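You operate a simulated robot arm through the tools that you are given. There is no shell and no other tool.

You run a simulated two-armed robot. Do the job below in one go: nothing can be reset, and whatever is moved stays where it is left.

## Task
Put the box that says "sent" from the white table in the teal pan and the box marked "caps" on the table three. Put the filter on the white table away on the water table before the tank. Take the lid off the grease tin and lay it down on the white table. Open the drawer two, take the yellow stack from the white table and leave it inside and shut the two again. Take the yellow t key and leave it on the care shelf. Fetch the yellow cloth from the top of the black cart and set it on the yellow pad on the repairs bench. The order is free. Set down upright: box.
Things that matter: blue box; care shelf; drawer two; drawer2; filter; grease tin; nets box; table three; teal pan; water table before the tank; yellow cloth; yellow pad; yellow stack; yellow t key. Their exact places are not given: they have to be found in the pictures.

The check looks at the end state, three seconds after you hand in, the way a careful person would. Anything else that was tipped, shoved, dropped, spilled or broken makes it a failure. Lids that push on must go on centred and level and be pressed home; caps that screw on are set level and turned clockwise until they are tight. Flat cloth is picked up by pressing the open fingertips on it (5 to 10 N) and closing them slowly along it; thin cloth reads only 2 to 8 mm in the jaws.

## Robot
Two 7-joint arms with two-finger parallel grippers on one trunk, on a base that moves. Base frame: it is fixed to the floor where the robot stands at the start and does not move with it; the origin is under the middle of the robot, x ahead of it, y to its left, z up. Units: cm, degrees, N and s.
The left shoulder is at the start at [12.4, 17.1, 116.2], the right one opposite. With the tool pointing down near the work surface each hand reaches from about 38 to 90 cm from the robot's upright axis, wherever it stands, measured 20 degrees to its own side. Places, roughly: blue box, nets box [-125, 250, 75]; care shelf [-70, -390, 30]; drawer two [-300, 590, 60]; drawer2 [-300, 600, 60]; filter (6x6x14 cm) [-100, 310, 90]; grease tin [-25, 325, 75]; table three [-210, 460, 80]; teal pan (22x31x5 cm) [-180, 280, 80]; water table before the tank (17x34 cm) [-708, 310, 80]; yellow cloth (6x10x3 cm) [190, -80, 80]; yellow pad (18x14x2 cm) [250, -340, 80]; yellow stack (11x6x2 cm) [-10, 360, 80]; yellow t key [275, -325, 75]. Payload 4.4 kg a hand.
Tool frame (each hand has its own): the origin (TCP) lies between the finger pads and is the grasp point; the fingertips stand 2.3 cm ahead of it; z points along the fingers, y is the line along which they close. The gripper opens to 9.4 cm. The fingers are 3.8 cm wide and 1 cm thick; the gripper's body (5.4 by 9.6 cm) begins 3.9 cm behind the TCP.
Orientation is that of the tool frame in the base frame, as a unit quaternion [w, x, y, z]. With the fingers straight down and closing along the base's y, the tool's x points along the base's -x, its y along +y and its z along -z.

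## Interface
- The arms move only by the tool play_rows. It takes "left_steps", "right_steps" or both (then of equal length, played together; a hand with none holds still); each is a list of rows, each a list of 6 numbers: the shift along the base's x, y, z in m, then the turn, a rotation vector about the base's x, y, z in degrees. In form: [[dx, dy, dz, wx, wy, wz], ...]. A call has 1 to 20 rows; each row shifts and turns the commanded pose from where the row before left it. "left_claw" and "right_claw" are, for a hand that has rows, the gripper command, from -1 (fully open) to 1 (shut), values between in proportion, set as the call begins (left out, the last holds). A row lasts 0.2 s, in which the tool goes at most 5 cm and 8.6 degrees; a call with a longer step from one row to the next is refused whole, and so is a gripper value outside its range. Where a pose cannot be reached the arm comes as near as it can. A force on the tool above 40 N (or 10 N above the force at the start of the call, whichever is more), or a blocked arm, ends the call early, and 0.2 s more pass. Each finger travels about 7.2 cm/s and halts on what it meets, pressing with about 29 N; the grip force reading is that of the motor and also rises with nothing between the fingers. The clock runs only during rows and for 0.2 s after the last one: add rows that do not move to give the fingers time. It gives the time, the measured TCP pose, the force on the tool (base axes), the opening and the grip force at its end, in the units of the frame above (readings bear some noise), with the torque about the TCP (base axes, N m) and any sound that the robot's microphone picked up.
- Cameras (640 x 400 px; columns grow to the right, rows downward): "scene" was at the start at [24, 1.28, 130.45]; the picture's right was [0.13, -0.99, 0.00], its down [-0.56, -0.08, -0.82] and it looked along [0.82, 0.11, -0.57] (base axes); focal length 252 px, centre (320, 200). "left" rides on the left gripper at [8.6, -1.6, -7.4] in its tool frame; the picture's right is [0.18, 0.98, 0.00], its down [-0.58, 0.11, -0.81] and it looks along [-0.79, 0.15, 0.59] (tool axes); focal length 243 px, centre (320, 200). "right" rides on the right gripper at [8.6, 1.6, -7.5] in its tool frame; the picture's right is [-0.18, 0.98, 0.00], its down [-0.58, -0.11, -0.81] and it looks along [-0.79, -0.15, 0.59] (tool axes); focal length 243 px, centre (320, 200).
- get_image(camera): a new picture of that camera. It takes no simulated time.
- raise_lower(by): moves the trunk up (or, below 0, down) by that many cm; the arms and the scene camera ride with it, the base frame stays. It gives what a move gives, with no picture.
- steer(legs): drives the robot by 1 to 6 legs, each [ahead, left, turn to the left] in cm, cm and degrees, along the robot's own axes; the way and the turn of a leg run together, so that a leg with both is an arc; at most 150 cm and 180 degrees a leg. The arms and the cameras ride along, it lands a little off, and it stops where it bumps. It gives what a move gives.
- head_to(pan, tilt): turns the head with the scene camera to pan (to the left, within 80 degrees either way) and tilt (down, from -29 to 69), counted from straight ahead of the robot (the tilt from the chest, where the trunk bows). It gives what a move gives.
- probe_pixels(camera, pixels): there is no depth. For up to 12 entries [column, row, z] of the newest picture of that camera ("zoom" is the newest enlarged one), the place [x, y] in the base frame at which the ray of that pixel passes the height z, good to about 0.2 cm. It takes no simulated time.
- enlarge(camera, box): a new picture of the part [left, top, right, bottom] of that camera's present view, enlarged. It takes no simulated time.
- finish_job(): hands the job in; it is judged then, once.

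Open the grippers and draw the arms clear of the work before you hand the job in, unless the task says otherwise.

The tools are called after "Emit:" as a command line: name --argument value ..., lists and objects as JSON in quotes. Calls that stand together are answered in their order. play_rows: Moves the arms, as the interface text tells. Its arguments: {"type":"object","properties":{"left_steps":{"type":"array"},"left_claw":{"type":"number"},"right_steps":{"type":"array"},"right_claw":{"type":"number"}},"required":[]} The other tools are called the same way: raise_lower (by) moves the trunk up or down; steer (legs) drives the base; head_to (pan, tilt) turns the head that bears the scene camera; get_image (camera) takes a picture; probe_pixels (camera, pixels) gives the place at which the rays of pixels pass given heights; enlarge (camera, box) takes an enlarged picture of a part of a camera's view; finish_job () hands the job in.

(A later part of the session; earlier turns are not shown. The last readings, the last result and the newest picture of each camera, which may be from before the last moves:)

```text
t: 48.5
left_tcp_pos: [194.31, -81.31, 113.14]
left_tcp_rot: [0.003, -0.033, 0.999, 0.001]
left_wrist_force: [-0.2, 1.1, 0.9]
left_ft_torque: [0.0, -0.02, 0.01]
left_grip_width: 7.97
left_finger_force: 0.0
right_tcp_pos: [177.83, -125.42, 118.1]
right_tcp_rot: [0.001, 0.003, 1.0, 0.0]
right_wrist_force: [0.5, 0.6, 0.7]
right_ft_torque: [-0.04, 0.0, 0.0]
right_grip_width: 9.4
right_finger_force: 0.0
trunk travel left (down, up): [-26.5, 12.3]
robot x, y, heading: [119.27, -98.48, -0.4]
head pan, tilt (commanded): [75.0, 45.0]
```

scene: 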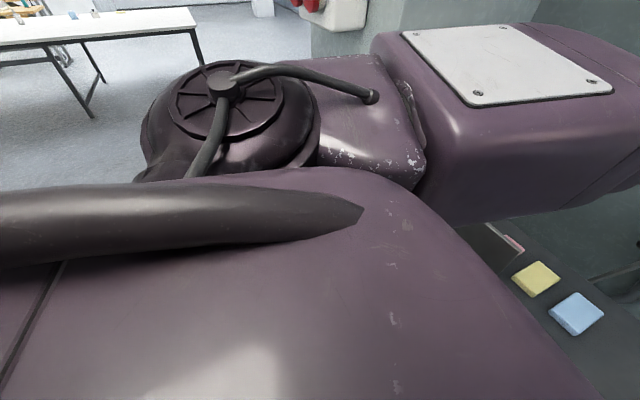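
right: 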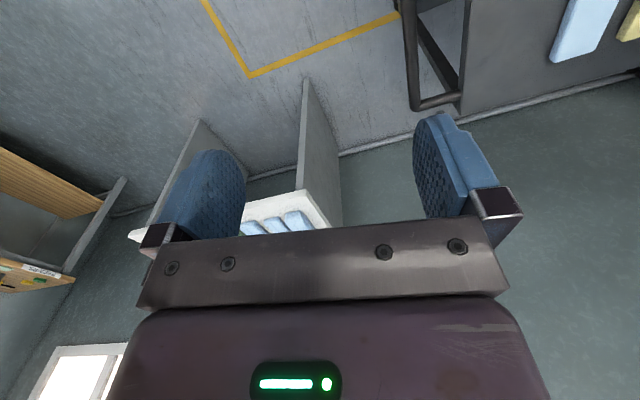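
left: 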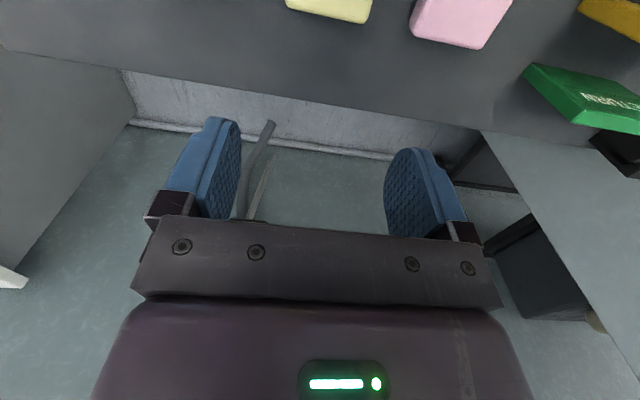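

Now it has come loose: the arm moved inward to x=194.3 with no reach warning. I continue to pull back to (185,−77) and see.

Emit:
play_rows --left_steps '[[-0.02, 0.01, 0, 0, 0, 1], [-0.02, 0.01, 0, 0, 0, 1], [-0.02, 0.01, 0, 0, 0, 1], [-0.02, 0.01, 0, 0, 0, 1], [0, 0, 0, 0, 0, 1], [0, 0, 0, 0, 0, 1], [0, 0, 0, 0, 0, 0]]'

Emit:
get_image --camera "left"

```text
t: 50.1
left_tcp_pos: [186.46, -77.19, 112.97]
left_tcp_rot: [0.001, -0.085, 0.996, 0.001]
left_wrist_force: [0.1, 0.2, 0.1]
left_ft_torque: [0.01, 0.01, -0.01]
left_grip_width: 7.99
left_finger_force: 0.1
right_tcp_pos: [177.85, -125.53, 118.08]
right_tcp_rot: [-0.001, 0.003, 1.0, 0.0]
right_wrist_force: [-0.9, 0.3, 0.5]
right_ft_torque: [-0.04, -0.04, 0.02]
right_grip_width: 9.4
right_finger_force: 0.0
trunk travel left (down, up): [-26.5, 12.3]
robot x, y, heading: [119.08, -98.76, -0.3]
head pan, tilt (commanded): [75.0, 45.0]
```

```text
taken
```

left: 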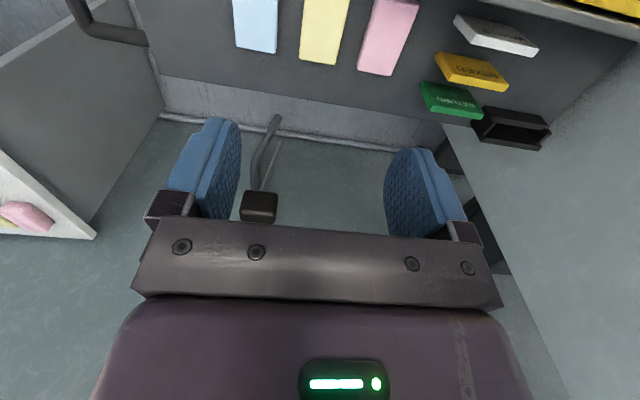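

Free again. I lower the trunk 6 cm more for reach near the cart top, then position over the cloth.

Emit:
raise_lower --by -6

Emit:
play_rows --left_steps '[[0.012, 0.006, -0.02, 0, 0, 0], [0.012, 0.006, -0.02, 0, 0, 0], [0.012, 0.006, -0.02, 0, 0, 0], [0, 0, -0.02, 0, 0, 0], [0, 0, -0.02, 0, 0, 0], [0, 0, 0, 0, 0, 0]]'

Emit:
get_image --camera "left"

Emit:
head_to --pan 20 --tilt 40

Emit:
get_image --camera "scene"

```text
t: 51.1
left_tcp_pos: [186.22, -77.17, 107.23]
left_tcp_rot: [0.003, -0.085, 0.996, 0.001]
left_wrist_force: [-0.5, 1.2, 0.5]
left_ft_torque: [0.02, -0.02, -0.03]
left_grip_width: 7.95
left_finger_force: 0.0
right_tcp_pos: [177.71, -125.46, 112.16]
right_tcp_rot: [0.002, 0.003, 1.0, 0.0]
right_wrist_force: [-0.2, 0.1, 0.2]
right_ft_torque: [-0.05, -0.03, -0.01]
right_grip_width: 9.37
right_finger_force: 0.1
trunk travel left (down, up): [-20.5, 18.3]
robot x, y, heading: [118.93, -98.6, -0.5]
head pan, tilt (commanded): [75.0, 45.0]
```

```text
t: 52.5
left_tcp_pos: [190.01, -75.3, 97.07]
left_tcp_rot: [0.002, -0.084, 0.996, 0.0]
left_wrist_force: [0.6, -1.1, -0.3]
left_ft_torque: [-0.03, 0.0, 0.02]
left_grip_width: 8.01
left_finger_force: 0.0
right_tcp_pos: [177.79, -125.55, 111.91]
right_tcp_rot: [0.0, 0.003, 1.0, 0.001]
right_wrist_force: [-0.5, -0.3, -0.5]
right_ft_torque: [-0.01, 0.0, -0.02]
right_grip_width: 9.39
right_finger_force: 0.1
trunk travel left (down, up): [-20.5, 18.3]
robot x, y, heading: [119.07, -98.54, -0.5]
head pan, tilt (commanded): [75.0, 45.0]
```

```text
taken
```

left: 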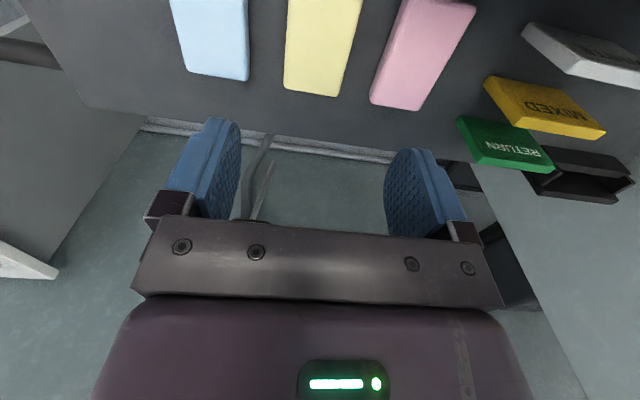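

```text
t: 53.8
left_tcp_pos: [190.03, -75.41, 96.96]
left_tcp_rot: [0.001, -0.084, 0.996, 0.0]
left_wrist_force: [0.8, -0.2, 0.0]
left_ft_torque: [0.01, -0.02, -0.03]
left_grip_width: 8.01
left_finger_force: 0.0
right_tcp_pos: [177.86, -125.58, 112.11]
right_tcp_rot: [0.0, 0.003, 1.0, -0.001]
right_wrist_force: [0.0, -0.3, 0.1]
right_ft_torque: [-0.03, -0.03, 0.02]
right_grip_width: 9.41
right_finger_force: 0.1
trunk travel left (down, up): [-20.5, 18.3]
robot x, y, heading: [118.85, -98.45, -0.3]
head pan, tilt (commanded): [20.0, 40.0]
```

```text
taken
```

scene: 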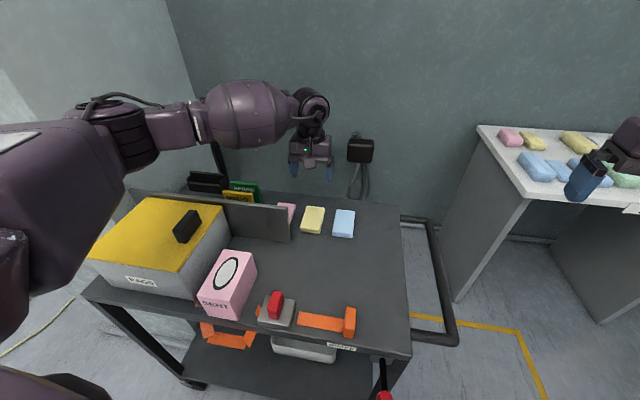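

The arm is nicely bent now with the cloth centred between the fingers. I verify with a probe of the cloth's back corners at z=81.

Emit:
probe_pixels --camera "left" --pixels '[[285, 89, 81], [338, 96, 81], [289, 10, 81], [356, 10, 81], [248, 80, 81], [371, 103, 81], [312, 165, 81]]'

```text
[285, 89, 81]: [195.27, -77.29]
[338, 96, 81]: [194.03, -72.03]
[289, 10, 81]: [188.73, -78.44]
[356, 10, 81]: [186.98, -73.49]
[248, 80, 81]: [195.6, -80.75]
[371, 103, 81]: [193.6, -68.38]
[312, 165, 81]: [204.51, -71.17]
```

Centre is confirmed at about (189.8,−75.6), gaps ≥3.4 cm. I descend to z≈81.2.

Emit:
play_rows --left_steps '[[0, 0, -0.03, 0, 0, 0], [0, 0, -0.03, 0, 0, 0], [0, 0, -0.03, 0, 0, 0], [0, 0, -0.03, 0, 0, 0], [0, 0, -0.02, 0, 0, 0], [0, 0, -0.01, 0, 0, 0], [0, 0, -0.008, 0, 0, 0], [0, 0, 0, 0, 0, 0]]'

Emit:
get_image --camera "left"

Emit:
enlarge --camera "scene" --box '[240, 150, 400, 250]'

```text
t: 55.5
left_tcp_pos: [189.76, -75.32, 81.29]
left_tcp_rot: [0.002, -0.085, 0.996, 0.0]
left_wrist_force: [0.3, 0.1, 0.8]
left_ft_torque: [0.04, -0.01, 0.0]
left_grip_width: 8.0
left_finger_force: 0.1
right_tcp_pos: [177.92, -125.46, 111.96]
right_tcp_rot: [0.0, 0.002, 1.0, 0.0]
right_wrist_force: [-0.4, 0.9, 0.3]
right_ft_torque: [0.02, -0.02, 0.05]
right_grip_width: 9.39
right_finger_force: 0.0
trunk travel left (down, up): [-20.5, 18.3]
robot x, y, heading: [119.14, -98.82, -0.3]
head pan, tilt (commanded): [20.0, 40.0]
```

```text
taken
```

left: 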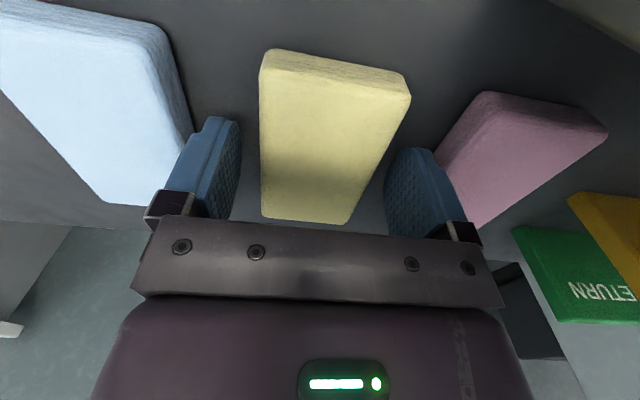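

```text
4.00 times, centred on (320, 200) of scene
```

zoom: 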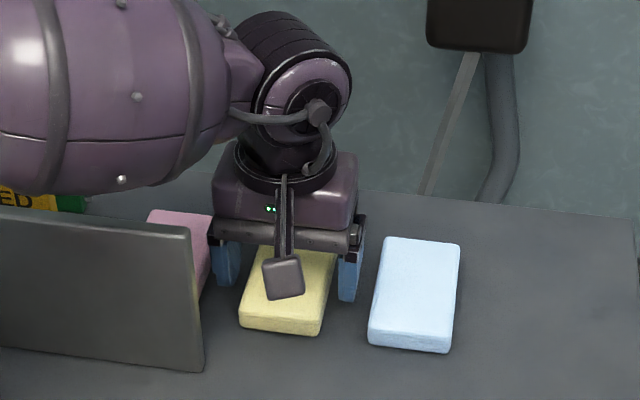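

The fingers straddle the cloth cleanly. I go 0.6 cm lower and close the jaws.

Emit:
play_rows --left_steps '[[0, 0, -0.006, 0, 0, 0], [0, 0, 0, 0, 0, 0]]'

Emit:
play_rows --left_steps '[[0, 0, 0, 0, 0, 0], [0, 0, 0, 0, 0, 0], [0, 0, 0, 0, 0, 0], [0, 0, 0, 0, 0, 0], [0, 0, 0, 0, 0, 0]]' --left_claw 1

```text
t: 56.1
left_tcp_pos: [189.83, -75.31, 80.6]
left_tcp_rot: [0.003, -0.085, 0.996, 0.0]
left_wrist_force: [0.5, -0.5, -0.4]
left_ft_torque: [-0.02, 0.0, 0.0]
left_grip_width: 7.99
left_finger_force: 0.0
right_tcp_pos: [177.97, -125.5, 111.97]
right_tcp_rot: [-0.001, 0.002, 1.0, 0.0]
right_wrist_force: [0.2, 0.3, 0.2]
right_ft_torque: [0.0, -0.02, 0.0]
right_grip_width: 9.4
right_finger_force: 0.0
trunk travel left (down, up): [-20.5, 18.3]
robot x, y, heading: [119.04, -98.64, -0.3]
head pan, tilt (commanded): [20.0, 40.0]
```

```text
t: 57.4
left_tcp_pos: [189.89, -75.38, 80.74]
left_tcp_rot: [0.002, -0.084, 0.996, 0.0]
left_wrist_force: [0.5, -0.9, 0.0]
left_ft_torque: [-0.01, -0.01, -0.01]
left_grip_width: 5.87
left_finger_force: 29.1
right_tcp_pos: [177.92, -125.56, 111.98]
right_tcp_rot: [0.0, 0.003, 1.0, 0.0]
right_wrist_force: [-0.4, -0.1, -0.1]
right_ft_torque: [0.0, 0.01, 0.04]
right_grip_width: 9.4
right_finger_force: 0.0
trunk travel left (down, up): [-20.5, 18.3]
robot x, y, heading: [119.1, -98.82, -0.2]
head pan, tilt (commanded): [20.0, 40.0]
```

The jaws hold the cloth at 5.87 cm with 29 N. I lift it straight up and check.

Emit:
play_rows --left_steps '[[0, 0, 0.01, 0, 0, 0], [0, 0, 0.02, 0, 0, 0], [0, 0, 0.03, 0, 0, 0], [0, 0, 0.03, 0, 0, 0], [0, 0, 0.03, 0, 0, 0], [0, 0, 0.03, 0, 0, 0], [0, 0, 0.03, 0, 0, 0], [0, 0, 0.03, 0, 0, 0], [0, 0, 0, 0, 0, 0]]'

Emit:
play_rows --left_steps '[[-0.03, 0.005, 0.01, 0, 0, 0], [-0.03, 0.005, 0.01, 0, 0, 0], [-0.03, 0.005, 0.01, 0, 0, 0], [-0.03, 0.005, 0.01, 0, 0, 0], [0, 0, 0, 0, 0, 0]]'

Emit:
get_image --camera "left"

Emit:
get_image --camera "scene"

```text
t: 59.4
left_tcp_pos: [189.89, -75.32, 101.61]
left_tcp_rot: [0.002, -0.085, 0.996, 0.0]
left_wrist_force: [0.5, -0.1, 0.3]
left_ft_torque: [-0.02, -0.01, 0.04]
left_grip_width: 5.88
left_finger_force: 29.3
right_tcp_pos: [177.99, -125.54, 111.94]
right_tcp_rot: [0.0, 0.003, 1.0, 0.0]
right_wrist_force: [0.8, 0.4, -0.6]
right_ft_torque: [-0.02, 0.0, 0.01]
right_grip_width: 9.39
right_finger_force: 0.0
trunk travel left (down, up): [-20.5, 18.3]
robot x, y, heading: [118.96, -98.62, -0.2]
head pan, tilt (commanded): [20.0, 40.0]
```

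```text
t: 60.5
left_tcp_pos: [177.87, -73.67, 105.42]
left_tcp_rot: [0.001, -0.084, 0.996, 0.0]
left_wrist_force: [-0.1, -0.2, -0.7]
left_ft_torque: [0.01, 0.02, 0.03]
left_grip_width: 5.89
left_finger_force: 29.0
right_tcp_pos: [177.86, -125.48, 111.94]
right_tcp_rot: [0.001, 0.003, 1.0, 0.0]
right_wrist_force: [0.5, -0.4, 0.6]
right_ft_torque: [0.02, 0.03, 0.01]
right_grip_width: 9.4
right_finger_force: 0.1
trunk travel left (down, up): [-20.5, 18.3]
robot x, y, heading: [118.8, -98.53, -0.3]
head pan, tilt (commanded): [20.0, 40.0]
```

```text
taken
```

left: 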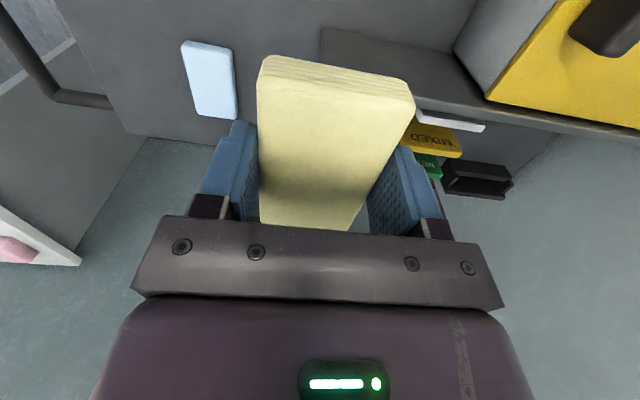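

```text
taken
```

scene: 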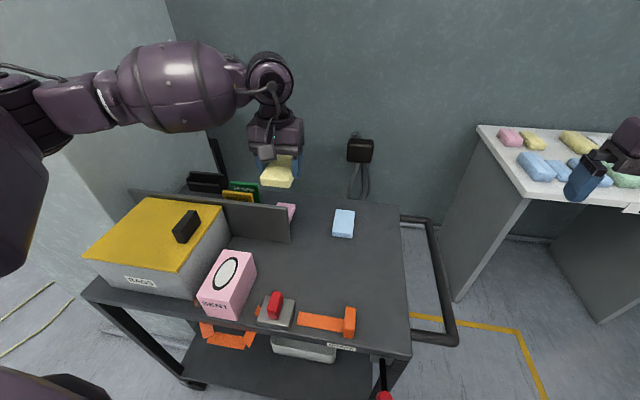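

Cloth is securely in the left hand. I back away from the cart, then draw the left arm in and look toward the repairs bench.

Emit:
steer --legs '[[-50, 0, 0]]'

Emit:
play_rows --left_steps '[[-0.03, -0.01, 0.01, 0, 0, -2], [-0.03, -0.01, 0.01, 0, 0, -2], [-0.03, -0.01, 0.01, 0, 0, -2], [-0.03, 0, 0, 0, 0, -2], [0, 0, 0, 0, 0, -2], [0, 0, 0, 0, 0, 0]]'

Emit:
head_to --pan -60 --tilt 20

Emit:
get_image --camera "scene"

```text
t: 63.5
left_tcp_pos: [128.0, -73.25, 105.62]
left_tcp_rot: [0.001, -0.083, 0.997, 0.0]
left_wrist_force: [0.2, 0.9, -1.2]
left_ft_torque: [0.01, -0.04, -0.01]
left_grip_width: 5.86
left_finger_force: 28.8
right_tcp_pos: [128.0, -125.31, 112.05]
right_tcp_rot: [0.0, 0.003, 1.0, 0.001]
right_wrist_force: [0.0, 0.8, 0.4]
right_ft_torque: [-0.03, -0.05, -0.02]
right_grip_width: 9.4
right_finger_force: 0.1
trunk travel left (down, up): [-20.5, 18.3]
robot x, y, heading: [68.78, -98.42, -0.6]
head pan, tilt (commanded): [20.0, 40.0]
```

```text
t: 64.9
left_tcp_pos: [116.06, -76.29, 108.61]
left_tcp_rot: [0.002, 0.003, 1.0, -0.001]
left_wrist_force: [-0.3, 0.3, -0.6]
left_ft_torque: [-0.01, 0.03, 0.02]
left_grip_width: 5.93
left_finger_force: 28.8
right_tcp_pos: [128.02, -125.24, 111.96]
right_tcp_rot: [0.0, 0.004, 1.0, 0.0]
right_wrist_force: [0.2, -0.3, 0.6]
right_ft_torque: [0.0, -0.04, -0.01]
right_grip_width: 9.4
right_finger_force: 0.0
trunk travel left (down, up): [-20.5, 18.3]
robot x, y, heading: [69.03, -98.52, -0.4]
head pan, tilt (commanded): [20.0, 40.0]
```

```text
t: 66.4
left_tcp_pos: [116.1, -76.28, 108.67]
left_tcp_rot: [0.001, 0.003, 1.0, 0.0]
left_wrist_force: [-0.5, -0.6, 0.1]
left_ft_torque: [-0.02, 0.01, -0.02]
left_grip_width: 5.88
left_finger_force: 28.8
right_tcp_pos: [128.04, -125.35, 111.98]
right_tcp_rot: [0.0, 0.003, 1.0, -0.001]
right_wrist_force: [0.7, 1.0, -0.8]
right_ft_torque: [0.0, -0.02, 0.02]
right_grip_width: 9.44
right_finger_force: 0.0
trunk travel left (down, up): [-20.5, 18.3]
robot x, y, heading: [68.95, -98.3, -0.3]
head pan, tilt (commanded): [-60.0, 20.0]
```

```text
taken
```

scene: 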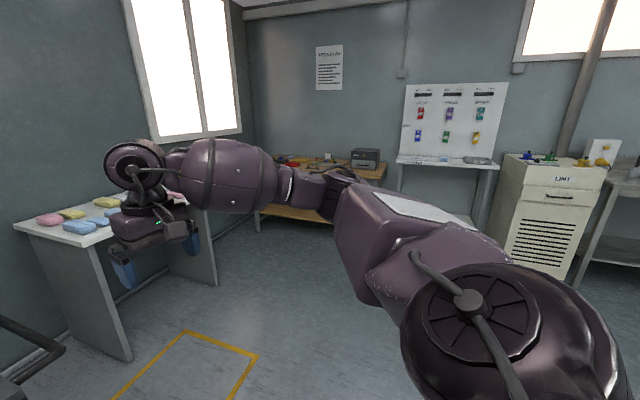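

I turn the robot 90° to the right in place to face the −y wall and look around.

Emit:
steer --legs '[[0, 0, -90]]'

Emit:
head_to --pan 30 --tilt 25

Emit:
get_image --camera "scene"

Emit:
enlarge --camera "scene" --box '[220, 60, 460, 210]'

Emit:
head_to --pan -10 --tilt 25

Emit:
get_image --camera "scene"

Emit:
enlarge --camera "scene" --box '[180, 60, 500, 260]'

```text
t: 70.8
left_tcp_pos: [88.55, -146.45, 108.61]
left_tcp_rot: [0.001, 0.728, 0.685, 0.0]
left_wrist_force: [-0.8, -0.5, -0.3]
left_ft_torque: [-0.05, 0.01, 0.0]
left_grip_width: 5.89
left_finger_force: 29.4
right_tcp_pos: [38.84, -155.5, 112.0]
right_tcp_rot: [0.0, 0.73, 0.684, 0.0]
right_wrist_force: [0.0, 1.5, -0.5]
right_ft_torque: [0.0, 0.0, -0.02]
right_grip_width: 9.39
right_finger_force: 0.1
trunk travel left (down, up): [-20.5, 18.3]
robot x, y, heading: [69.15, -98.41, -93.5]
head pan, tilt (commanded): [-60.0, 20.0]
```

```text
t: 72.4
left_tcp_pos: [88.58, -146.5, 108.75]
left_tcp_rot: [0.0, 0.728, 0.685, -0.001]
left_wrist_force: [-0.1, -0.8, -0.3]
left_ft_torque: [0.01, -0.02, -0.01]
left_grip_width: 5.91
left_finger_force: 28.9
right_tcp_pos: [38.99, -155.6, 111.89]
right_tcp_rot: [0.0, 0.729, 0.684, -0.001]
right_wrist_force: [0.3, 0.3, -0.1]
right_ft_torque: [-0.01, 0.02, -0.01]
right_grip_width: 9.39
right_finger_force: 0.0
trunk travel left (down, up): [-20.5, 18.3]
robot x, y, heading: [69.48, -98.23, -93.8]
head pan, tilt (commanded): [30.0, 25.0]
```

```text
taken
```

scene: 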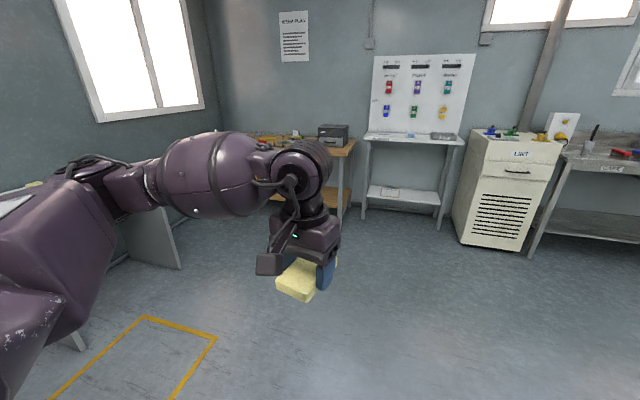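

```text
2.67 times, centred on (340, 135) of scene
```

zoom: 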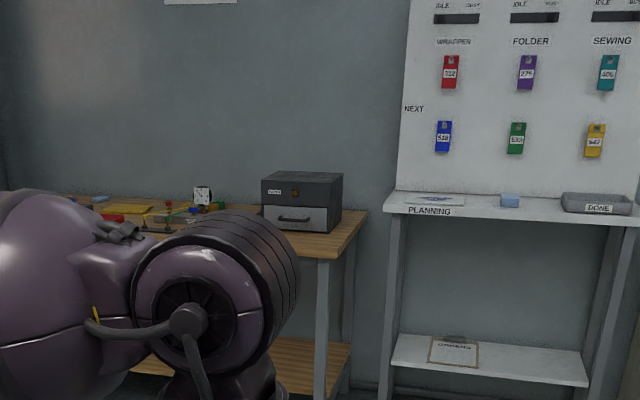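

```text
t: 73.5
left_tcp_pos: [88.62, -146.44, 108.75]
left_tcp_rot: [0.0, 0.729, 0.685, -0.001]
left_wrist_force: [-0.1, 0.8, 0.1]
left_ft_torque: [0.03, 0.02, 0.0]
left_grip_width: 5.9
left_finger_force: 29.5
right_tcp_pos: [39.03, -155.57, 111.87]
right_tcp_rot: [0.0, 0.729, 0.684, 0.0]
right_wrist_force: [0.2, 0.5, 0.0]
right_ft_torque: [0.0, -0.01, -0.01]
right_grip_width: 9.39
right_finger_force: 0.1
trunk travel left (down, up): [-20.5, 18.3]
robot x, y, heading: [69.17, -99.14, -93.8]
head pan, tilt (commanded): [-10.0, 25.0]
```

```text
taken
```

scene: 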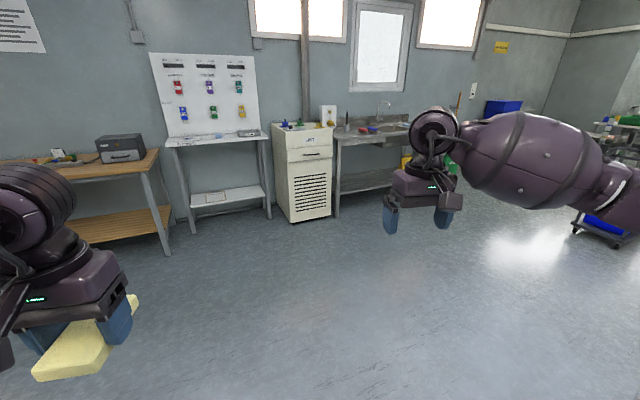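

```text
2.00 times, centred on (340, 160) of scene
```

zoom: 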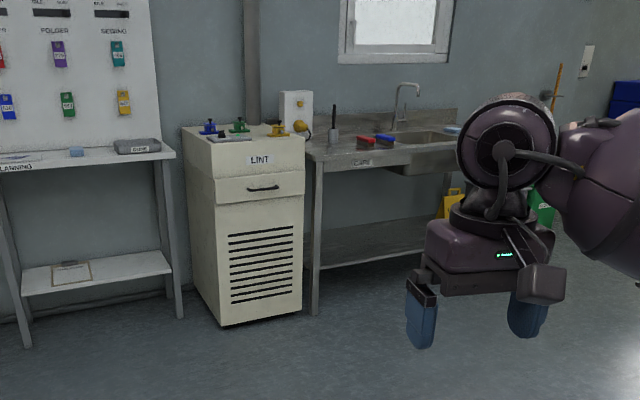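

The bench with the black box is the repairs bench; the sink table to the right is marked CARE with a lower shelf. I probe legs and corners to get positions.

Emit:
probe_pixels --camera "scene" --pixels '[[168, 253, 0], [193, 232, 0], [271, 216, 0], [336, 217, 0], [290, 221, 0], [330, 214, 0], [157, 153, 75], [125, 170, 75], [264, 140, 85], [338, 137, 85]]'

Emit:
head_to --pan 55 --tilt 30

Emit:
get_image --camera "scene"

```text
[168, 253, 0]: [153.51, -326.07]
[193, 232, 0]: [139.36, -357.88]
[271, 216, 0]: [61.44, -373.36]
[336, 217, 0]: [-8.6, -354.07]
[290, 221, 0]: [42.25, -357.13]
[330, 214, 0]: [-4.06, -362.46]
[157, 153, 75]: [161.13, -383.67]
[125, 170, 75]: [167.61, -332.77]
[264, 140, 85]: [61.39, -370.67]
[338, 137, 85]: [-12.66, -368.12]
```

```text
t: 74.8
left_tcp_pos: [88.58, -146.37, 108.69]
left_tcp_rot: [0.0, 0.729, 0.685, 0.0]
left_wrist_force: [-0.5, 0.1, -0.4]
left_ft_torque: [-0.01, 0.0, 0.01]
left_grip_width: 5.9
left_finger_force: 28.7
right_tcp_pos: [39.05, -155.68, 111.99]
right_tcp_rot: [0.0, 0.728, 0.685, 0.001]
right_wrist_force: [-0.1, 0.3, 0.4]
right_ft_torque: [0.03, 0.02, -0.03]
right_grip_width: 9.42
right_finger_force: 0.0
trunk travel left (down, up): [-20.5, 18.3]
robot x, y, heading: [69.4, -98.51, -93.6]
head pan, tilt (commanded): [55.0, 30.0]
```

```text
taken
```

scene: 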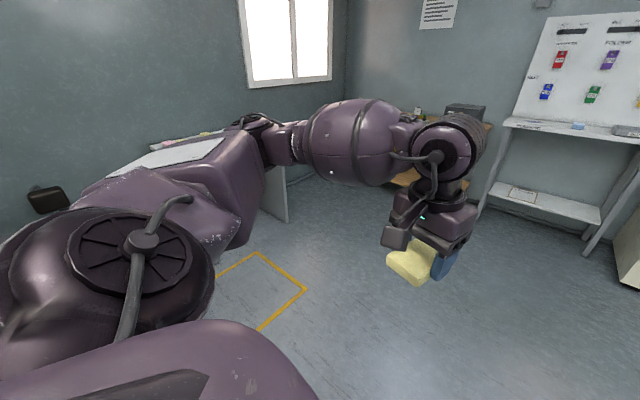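

I probe the wall base and the MIX table's legs to see the free space.

Emit:
probe_pixels --camera "scene" --pixels '[[290, 187, 0], [325, 170, 0], [285, 221, 0], [258, 252, 0], [305, 290, 0], [222, 133, 78], [150, 147, 78], [345, 165, 0]]'

Emit:
steer --legs '[[90, 40, 0]]'

Emit:
head_to --pan 45 --tilt 30

Emit:
get_image --camera "scene"

```text
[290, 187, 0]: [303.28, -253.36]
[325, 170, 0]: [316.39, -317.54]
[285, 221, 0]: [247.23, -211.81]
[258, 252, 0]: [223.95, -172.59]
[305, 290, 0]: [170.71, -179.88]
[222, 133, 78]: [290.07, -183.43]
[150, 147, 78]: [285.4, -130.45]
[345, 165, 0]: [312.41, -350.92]
```

```text
t: 79.9
left_tcp_pos: [124.56, -237.1, 108.85]
left_tcp_rot: [0.0, 0.726, 0.688, -0.001]
left_wrist_force: [0.4, -0.2, -0.9]
left_ft_torque: [0.02, 0.0, 0.03]
left_grip_width: 5.86
left_finger_force: 28.7
right_tcp_pos: [74.78, -246.68, 112.0]
right_tcp_rot: [0.001, 0.726, 0.688, 0.0]
right_wrist_force: [0.0, 0.1, 0.0]
right_ft_torque: [0.0, -0.01, 0.01]
right_grip_width: 9.39
right_finger_force: 0.1
trunk travel left (down, up): [-20.5, 18.3]
robot x, y, heading: [104.42, -188.89, -93.1]
head pan, tilt (commanded): [55.0, 30.0]
```

```text
t: 80.6
left_tcp_pos: [124.43, -236.99, 108.67]
left_tcp_rot: [0.002, 0.726, 0.687, -0.001]
left_wrist_force: [-0.5, -0.1, -0.3]
left_ft_torque: [-0.02, 0.0, 0.01]
left_grip_width: 5.91
left_finger_force: 29.3
right_tcp_pos: [74.84, -246.65, 112.08]
right_tcp_rot: [0.0, 0.726, 0.688, 0.0]
right_wrist_force: [0.4, 0.1, 0.2]
right_ft_torque: [0.0, 0.0, -0.03]
right_grip_width: 9.41
right_finger_force: 0.0
trunk travel left (down, up): [-20.5, 18.3]
robot x, y, heading: [104.22, -189.22, -93.1]
head pan, tilt (commanded): [45.0, 30.0]
```

```text
taken
```

scene: 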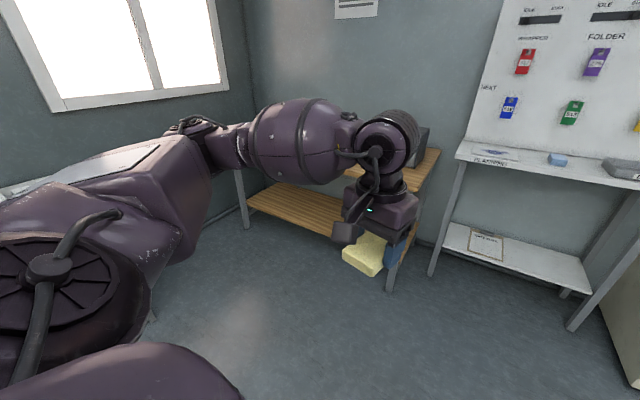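

The wall is at x≈310 and the MIX table corner near (247,−212). I straighten to −90°, drive ahead to y≈−255 and then slide left toward x≈175 first.

Emit:
steer --legs '[[0, 0, 3], [66, 0, 0], [0, 70, 0]]'

Emit:
head_to --pan 40 --tilt 35

Emit:
get_image --camera "scene"

Emit:
head_to --pan 0 --tilt 45

Emit:
get_image --camera "scene"

```text
t: 90.9
left_tcp_pos: [195.78, -302.7, 108.7]
left_tcp_rot: [0.001, 0.709, 0.705, -0.001]
left_wrist_force: [0.1, 0.0, -0.2]
left_ft_torque: [0.01, 0.03, 0.0]
left_grip_width: 5.86
left_finger_force: 29.1
right_tcp_pos: [146.79, -314.68, 112.02]
right_tcp_rot: [0.0, 0.709, 0.705, 0.0]
right_wrist_force: [-0.1, -0.4, -0.7]
right_ft_torque: [-0.03, 0.0, 0.03]
right_grip_width: 9.41
right_finger_force: 0.0
trunk travel left (down, up): [-20.5, 18.3]
robot x, y, heading: [173.95, -255.73, -90.2]
head pan, tilt (commanded): [45.0, 30.0]
```

```text
t: 91.5
left_tcp_pos: [195.85, -302.7, 108.71]
left_tcp_rot: [0.0, 0.709, 0.706, 0.0]
left_wrist_force: [0.6, 0.2, -0.1]
left_ft_torque: [-0.02, 0.0, -0.02]
left_grip_width: 5.89
left_finger_force: 28.5
right_tcp_pos: [146.82, -314.6, 112.03]
right_tcp_rot: [-0.001, 0.709, 0.705, 0.0]
right_wrist_force: [-0.4, 0.0, -1.1]
right_ft_torque: [0.01, 0.03, 0.0]
right_grip_width: 9.41
right_finger_force: 0.0
trunk travel left (down, up): [-20.5, 18.3]
robot x, y, heading: [174.15, -255.67, -90.4]
head pan, tilt (commanded): [40.0, 35.0]
```

```text
taken
```

scene: 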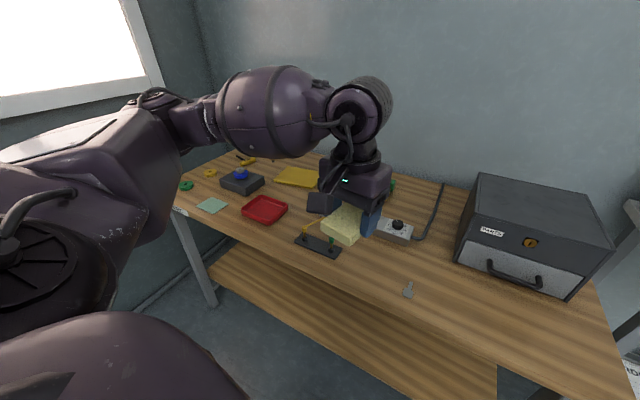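

```text
t: 92.6
left_tcp_pos: [195.86, -302.63, 108.66]
left_tcp_rot: [0.0, 0.709, 0.705, -0.001]
left_wrist_force: [-0.2, -0.5, -0.6]
left_ft_torque: [0.01, 0.01, -0.01]
left_grip_width: 5.87
left_finger_force: 28.8
right_tcp_pos: [146.81, -314.43, 111.99]
right_tcp_rot: [0.0, 0.709, 0.705, 0.0]
right_wrist_force: [0.5, -0.4, 0.1]
right_ft_torque: [0.0, 0.01, 0.0]
right_grip_width: 9.41
right_finger_force: 0.1
trunk travel left (down, up): [-20.5, 18.3]
robot x, y, heading: [173.71, -255.85, -90.2]
head pan, tilt (commanded): [0.0, 45.0]
```

```text
taken
```

scene: 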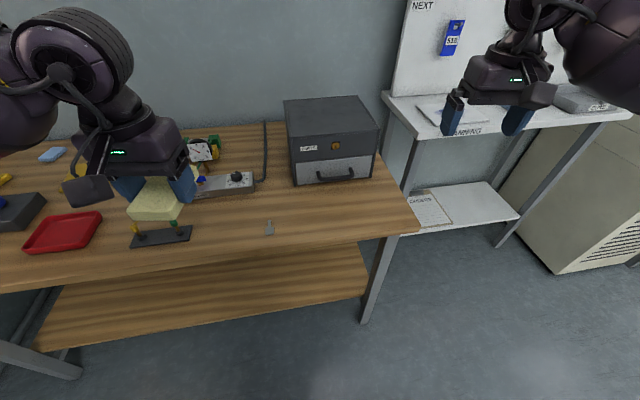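

The bench shows a yellow pad around (297,177) and several small yellow things. I enlarge the left part of the first view by pointing the head there again.

Emit:
head_to --pan 45 --tilt 35

Emit:
enlarge --camera "scene" --box '[190, 120, 382, 240]'

Emit:
enlarge --camera "scene" --box '[330, 150, 490, 250]'

```text
t: 93.7
left_tcp_pos: [195.73, -302.54, 108.68]
left_tcp_rot: [0.001, 0.708, 0.706, -0.001]
left_wrist_force: [0.6, -0.2, 0.7]
left_ft_torque: [0.05, -0.01, 0.02]
left_grip_width: 5.9
left_finger_force: 28.8
right_tcp_pos: [146.78, -314.68, 111.96]
right_tcp_rot: [0.0, 0.709, 0.705, 0.0]
right_wrist_force: [-0.2, 0.4, 0.4]
right_ft_torque: [-0.01, 0.0, 0.0]
right_grip_width: 9.38
right_finger_force: 0.1
trunk travel left (down, up): [-20.5, 18.3]
robot x, y, heading: [173.8, -255.63, -90.3]
head pan, tilt (commanded): [45.0, 35.0]
```

```text
3.33 times, centred on (286, 180) of scene
```

zoom: 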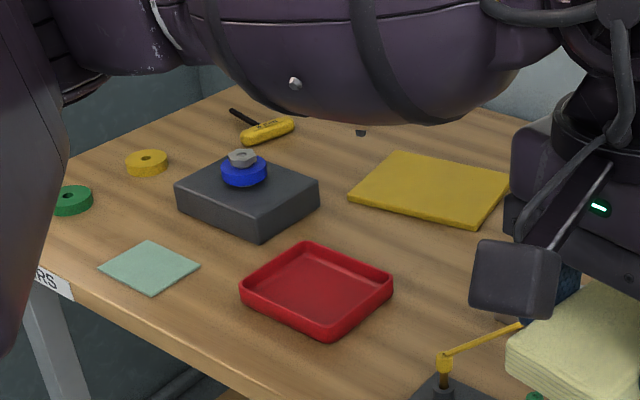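

```text
4.00 times, centred on (410, 200) of scene
```

zoom: 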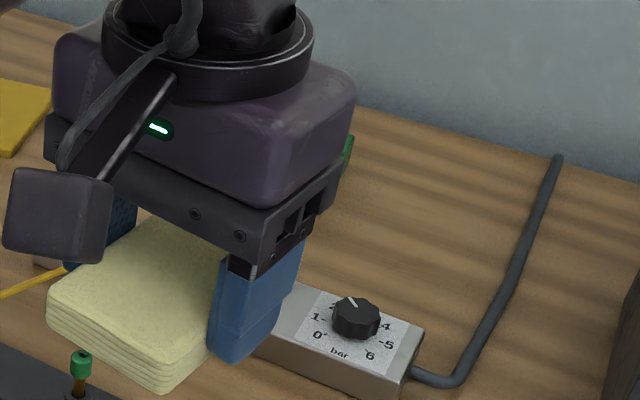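

A stand at the front holds a T-shaped yellow key and a green one. I probe its position and the pad's corners (bench top guessed z≈76).

Emit:
get_image --camera "scene"

Emit:
enlarge --camera "scene" --box '[270, 200, 398, 280]'

```text
taken
```

scene: 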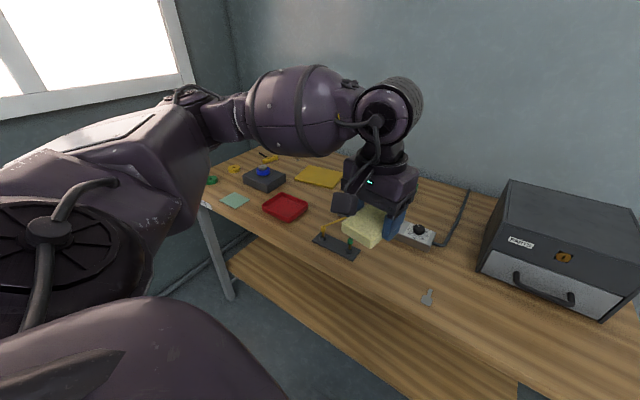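

```text
5.00 times, centred on (334, 240) of scene
```

zoom: 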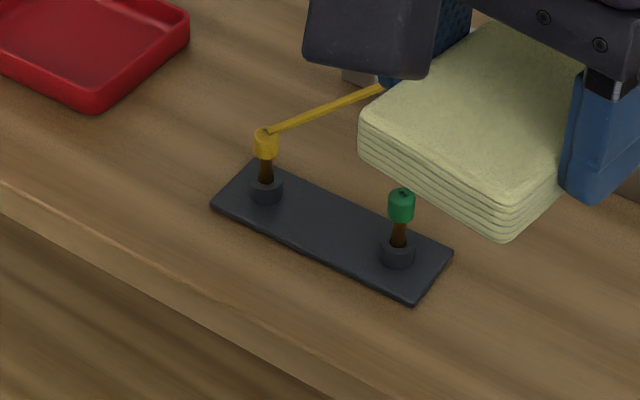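

I probe these items on the bench plane.

Emit:
probe_pixels --camera "scene" --pixels '[[318, 178, 77], [234, 169, 76], [268, 158, 77], [285, 208, 76], [335, 247, 76], [212, 181, 76], [264, 180, 78], [235, 200, 75], [427, 298, 75], [202, 203, 75], [415, 238, 76]]'

Emit:
enlarge --camera "scene" --box '[195, 140, 323, 220]'

```text
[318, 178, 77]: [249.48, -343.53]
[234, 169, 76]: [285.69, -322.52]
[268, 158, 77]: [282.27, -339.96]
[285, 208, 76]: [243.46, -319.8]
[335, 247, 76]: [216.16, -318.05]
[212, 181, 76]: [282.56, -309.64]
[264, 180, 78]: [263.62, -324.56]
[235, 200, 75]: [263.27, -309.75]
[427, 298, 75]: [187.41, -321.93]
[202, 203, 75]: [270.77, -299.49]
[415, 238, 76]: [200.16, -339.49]
```

```text
5.00 times, centred on (259, 180) of scene
```

zoom: 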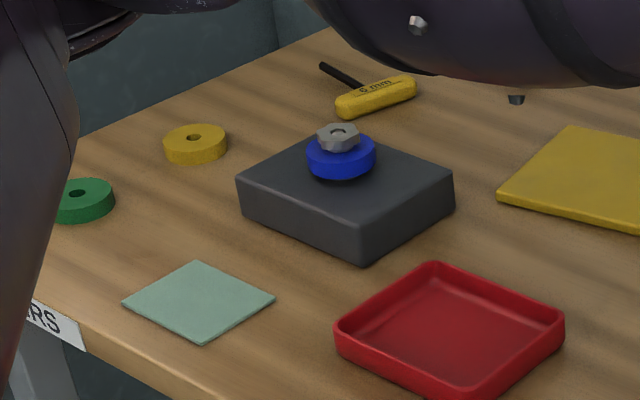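

The yellow T key is the T-handle (yellow grip, black shaft) near (282,−340), and the pad is near (249.5,−343.5). I drive left to x≈230 and slightly ahead, then view from above.

Emit:
steer --legs '[[0, 56, 0.3], [5, 0, 0]]'

Emit:
head_to --pan 20 --tilt 42

Emit:
get_image --camera "scene"

Emit:
get_image --camera "left"

```text
t: 99.7
left_tcp_pos: [252.15, -308.27, 108.68]
left_tcp_rot: [0.001, 0.711, 0.704, 0.0]
left_wrist_force: [-0.7, -0.3, -0.9]
left_ft_torque: [0.02, 0.02, 0.0]
left_grip_width: 5.87
left_finger_force: 29.0
right_tcp_pos: [203.15, -320.04, 112.02]
right_tcp_rot: [-0.001, 0.711, 0.703, 0.001]
right_wrist_force: [-0.6, -0.2, -0.1]
right_ft_torque: [0.0, 0.01, 0.0]
right_grip_width: 9.4
right_finger_force: 0.0
trunk travel left (down, up): [-20.5, 18.3]
robot x, y, heading: [229.86, -261.43, -90.5]
head pan, tilt (commanded): [45.0, 35.0]
```

```text
t: 100.6
left_tcp_pos: [252.16, -308.17, 108.77]
left_tcp_rot: [0.0, 0.711, 0.704, 0.0]
left_wrist_force: [0.6, 0.1, -1.0]
left_ft_torque: [0.01, 0.03, -0.02]
left_grip_width: 5.9
left_finger_force: 29.4
right_tcp_pos: [203.32, -319.89, 112.03]
right_tcp_rot: [0.0, 0.711, 0.703, 0.0]
right_wrist_force: [0.1, 0.2, 0.3]
right_ft_torque: [0.04, -0.03, -0.02]
right_grip_width: 9.41
right_finger_force: 0.3
trunk travel left (down, up): [-20.5, 18.3]
robot x, y, heading: [230.04, -261.42, -90.4]
head pan, tilt (commanded): [20.0, 42.0]
```

```text
taken
```

scene: 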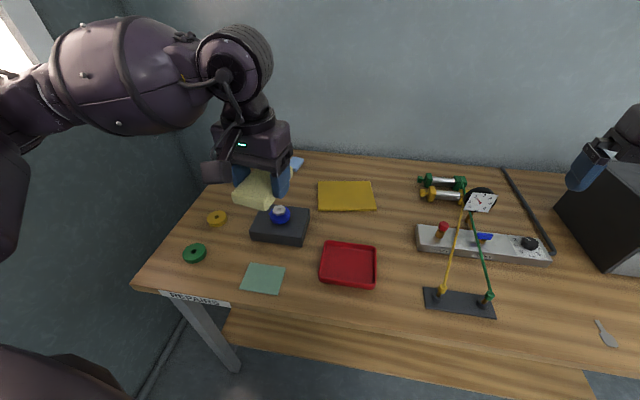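

```text
taken
```

left: 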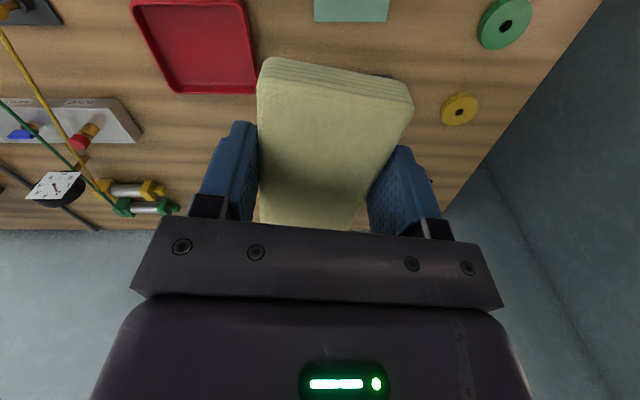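

I enlarge the pad region and probe matching points (tray corner, green square corners) in the scene and left pictures to triangulate the bench height.

Emit:
probe_pixels --camera "left" --pixels '[[316, 20, 70], [316, 20, 80], [388, 22, 70], [388, 22, 80], [459, 109, 70], [459, 109, 80]]'

Emit:
probe_pixels --camera "scene" --pixels '[[284, 266, 70], [284, 266, 80], [249, 264, 70], [249, 264, 80], [217, 217, 70], [217, 217, 80]]'

Emit:
enlarge --camera "scene" --box '[220, 130, 412, 250]'

```text
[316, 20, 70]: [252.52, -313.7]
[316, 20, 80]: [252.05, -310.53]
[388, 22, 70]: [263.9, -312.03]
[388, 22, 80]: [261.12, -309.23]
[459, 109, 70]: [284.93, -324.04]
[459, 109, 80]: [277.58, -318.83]
```

```text
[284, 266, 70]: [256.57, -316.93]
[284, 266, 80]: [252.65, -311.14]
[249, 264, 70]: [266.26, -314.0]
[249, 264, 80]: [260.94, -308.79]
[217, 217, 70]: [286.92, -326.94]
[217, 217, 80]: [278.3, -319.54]
```

```text
3.33 times, centred on (316, 190) of scene
```

zoom: 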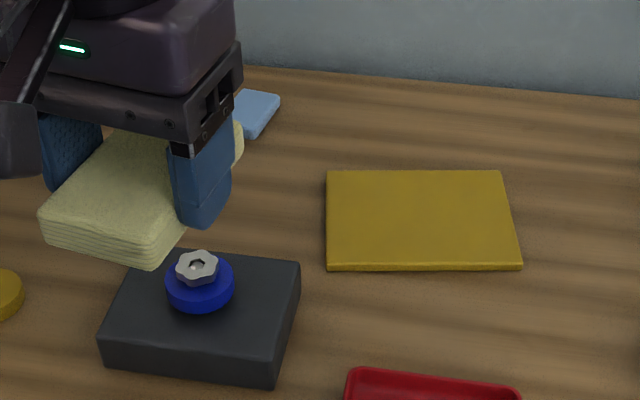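

Bench top triangulates to z≈80–82. I probe the pad corners at those heights.

Emit:
probe_pixels --camera "zoom" --pixels '[[327, 171, 80], [500, 170, 80], [521, 264, 80], [326, 265, 80], [327, 171, 82], [500, 170, 82], [521, 264, 82], [326, 265, 82]]'

```text
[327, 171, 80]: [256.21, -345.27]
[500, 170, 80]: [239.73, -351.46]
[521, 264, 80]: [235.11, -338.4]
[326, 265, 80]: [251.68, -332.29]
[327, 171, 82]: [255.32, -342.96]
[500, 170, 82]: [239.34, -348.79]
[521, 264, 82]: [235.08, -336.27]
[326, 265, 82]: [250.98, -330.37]
```

The pad is about 17.8×13.8, centred near (245.8,−342.3) and turned ~20°. It is 81 cm ahead of me, a bit far, so I probe the bench's front edge to see how much closer I can go.

Emit:
probe_pixels --camera "scene" --pixels '[[300, 313, 79], [200, 297, 79], [400, 331, 79], [233, 372, 0], [300, 360, 30], [545, 394, 30], [163, 288, 79]]'

Emit:
head_to --pan 5 --tilt 65

Emit:
get_image --camera "scene"

```text
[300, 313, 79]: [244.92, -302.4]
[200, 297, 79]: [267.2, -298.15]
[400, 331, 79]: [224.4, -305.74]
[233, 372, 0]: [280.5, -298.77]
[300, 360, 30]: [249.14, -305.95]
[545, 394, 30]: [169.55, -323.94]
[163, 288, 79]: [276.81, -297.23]
```

```text
t: 101.5
left_tcp_pos: [252.23, -308.1, 108.67]
left_tcp_rot: [0.001, 0.711, 0.703, 0.0]
left_wrist_force: [-0.2, 0.0, 0.5]
left_ft_torque: [0.05, -0.01, 0.03]
left_grip_width: 5.89
left_finger_force: 29.4
right_tcp_pos: [203.24, -319.89, 112.07]
right_tcp_rot: [0.0, 0.711, 0.703, 0.0]
right_wrist_force: [0.4, 0.4, 0.2]
right_ft_torque: [0.02, 0.01, 0.0]
right_grip_width: 9.4
right_finger_force: 0.0
trunk travel left (down, up): [-20.5, 18.3]
robot x, y, heading: [230.01, -260.74, -90.3]
head pan, tilt (commanded): [5.0, 65.0]
```

```text
taken
```

scene: 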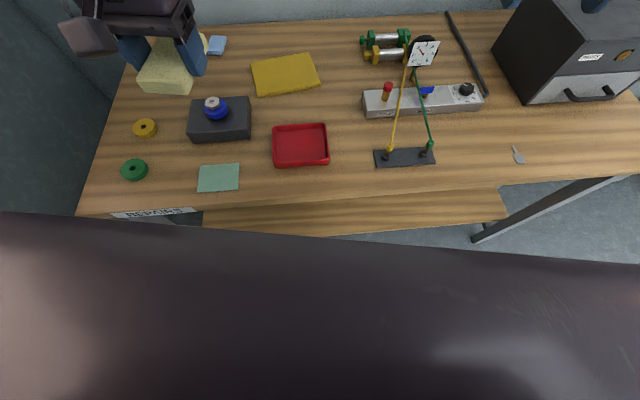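

The bench is turned about 9° so I square up: turn left 9.5°, shift right 12 cm, go ahead 6 cm, then lower the trunk 12 cm for better reach.

Emit:
steer --legs '[[0, 0, 9.5], [0, -12, 0], [6, 0, 0]]'

Emit:
raise_lower --by -10

Emit:
head_to --pan 10 --tilt 45

Emit:
get_image --camera "scene"

Emit:
get_image --camera "left"

```text
t: 104.4
left_tcp_pos: [248.9, -311.62, 108.6]
left_tcp_rot: [0.0, 0.648, 0.761, -0.001]
left_wrist_force: [-0.1, -0.5, -0.2]
left_ft_torque: [0.0, -0.02, 0.0]
left_grip_width: 5.9
left_finger_force: 29.3
right_tcp_pos: [202.51, -331.44, 111.95]
right_tcp_rot: [0.0, 0.649, 0.761, 0.001]
right_wrist_force: [0.9, -0.5, -0.9]
right_ft_torque: [0.0, 0.01, -0.02]
right_grip_width: 9.41
right_finger_force: 0.1
trunk travel left (down, up): [-20.5, 18.3]
robot x, y, heading: [219.84, -268.83, -80.6]
head pan, tilt (commanded): [5.0, 65.0]
```

```text
t: 105.7
left_tcp_pos: [248.95, -312.08, 96.53]
left_tcp_rot: [-0.026, 0.649, 0.76, 0.022]
left_wrist_force: [0.3, -0.2, 0.1]
left_ft_torque: [-0.01, 0.02, 0.03]
left_grip_width: 5.91
left_finger_force: 29.2
right_tcp_pos: [202.3, -331.13, 102.26]
right_tcp_rot: [0.001, 0.648, 0.761, -0.001]
right_wrist_force: [-0.7, -1.4, 0.6]
right_ft_torque: [-0.03, 0.0, 0.03]
right_grip_width: 9.41
right_finger_force: 0.0
trunk travel left (down, up): [-10.5, 28.3]
robot x, y, heading: [219.3, -268.59, -80.8]
head pan, tilt (commanded): [5.0, 65.0]
```

```text
t: 106.6
left_tcp_pos: [249.06, -312.25, 96.21]
left_tcp_rot: [-0.027, 0.649, 0.76, 0.023]
left_wrist_force: [0.0, 0.0, 0.3]
left_ft_torque: [0.01, -0.02, 0.02]
left_grip_width: 5.89
left_finger_force: 28.6
right_tcp_pos: [202.49, -331.33, 101.81]
right_tcp_rot: [0.0, 0.649, 0.761, 0.001]
right_wrist_force: [-0.7, -0.2, 0.0]
right_ft_torque: [-0.01, 0.04, 0.01]
right_grip_width: 9.39
right_finger_force: 0.1
trunk travel left (down, up): [-10.5, 28.3]
robot x, y, heading: [219.26, -268.89, -80.8]
head pan, tilt (commanded): [10.0, 45.0]
```

```text
taken
```

scene: 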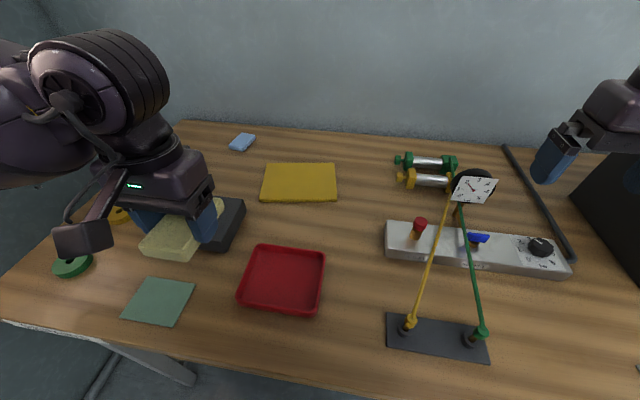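

```text
taken
```

left: 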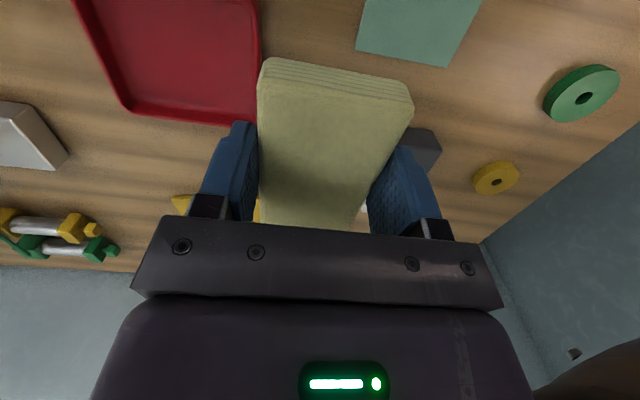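

The left hand dropped 2 cm more than the trunk and tilted a little, so something may be touching the arm. I look to the left at the elbow.

Emit:
head_to --pan 70 --tilt 35

Emit:
get_image --camera "scene"

```text
t: 107.9
left_tcp_pos: [248.95, -312.26, 96.25]
left_tcp_rot: [-0.027, 0.649, 0.76, 0.023]
left_wrist_force: [0.5, 0.3, -0.4]
left_ft_torque: [0.02, 0.01, 0.0]
left_grip_width: 5.88
left_finger_force: 28.9
right_tcp_pos: [202.47, -331.36, 101.97]
right_tcp_rot: [0.0, 0.648, 0.761, 0.0]
right_wrist_force: [-0.4, -0.7, -0.5]
right_ft_torque: [-0.01, 0.02, -0.01]
right_grip_width: 9.39
right_finger_force: 0.0
trunk travel left (down, up): [-10.5, 28.3]
robot x, y, heading: [219.14, -269.09, -81.2]
head pan, tilt (commanded): [70.0, 35.0]
```

```text
taken
```

scene: 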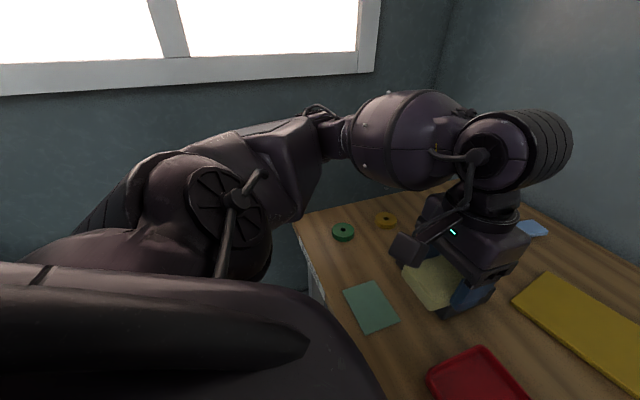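

Nothing appears to touch the arm. I correct the 4° tilt with a small upward move and see whether it follows freely.

Emit:
play_rows --left_steps '[[0, 0, 0.01, -1, -0.2, 0], [0, 0, 0.01, -1, -0.2, 0], [0, 0, 0.01, -1, -0.15, 0], [0, 0, 0.01, -1, -0.1, 0], [0, 0, 0, 0, 0, 0]]'

Emit:
get_image --camera "scene"

```text
t: 109.1
left_tcp_pos: [249.6, -312.31, 100.71]
left_tcp_rot: [-0.003, 0.647, 0.762, 0.0]
left_wrist_force: [-0.1, 0.4, -0.8]
left_ft_torque: [0.01, 0.02, 0.01]
left_grip_width: 5.92
left_finger_force: 29.0
left hand out of reach, approached as far as the arm can: row 3
right_tcp_pos: [202.49, -331.4, 101.98]
right_tcp_rot: [-0.001, 0.649, 0.761, 0.001]
right_wrist_force: [-0.7, 0.5, 0.2]
right_ft_torque: [-0.01, -0.02, 0.04]
right_grip_width: 9.42
right_finger_force: 0.1
trunk travel left (down, up): [-10.5, 28.3]
robot x, y, heading: [219.41, -269.02, -80.7]
head pan, tilt (commanded): [70.0, 35.0]
```

```text
taken
```

scene: 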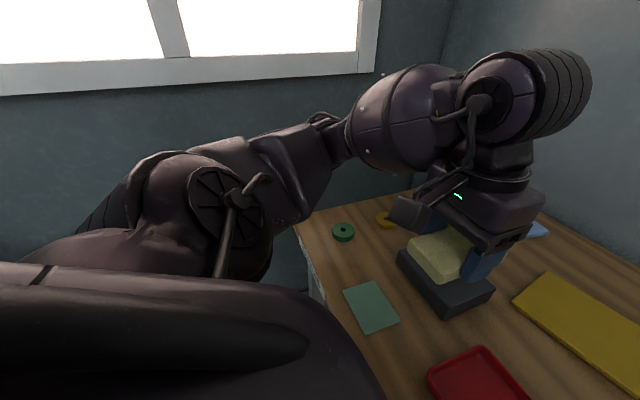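

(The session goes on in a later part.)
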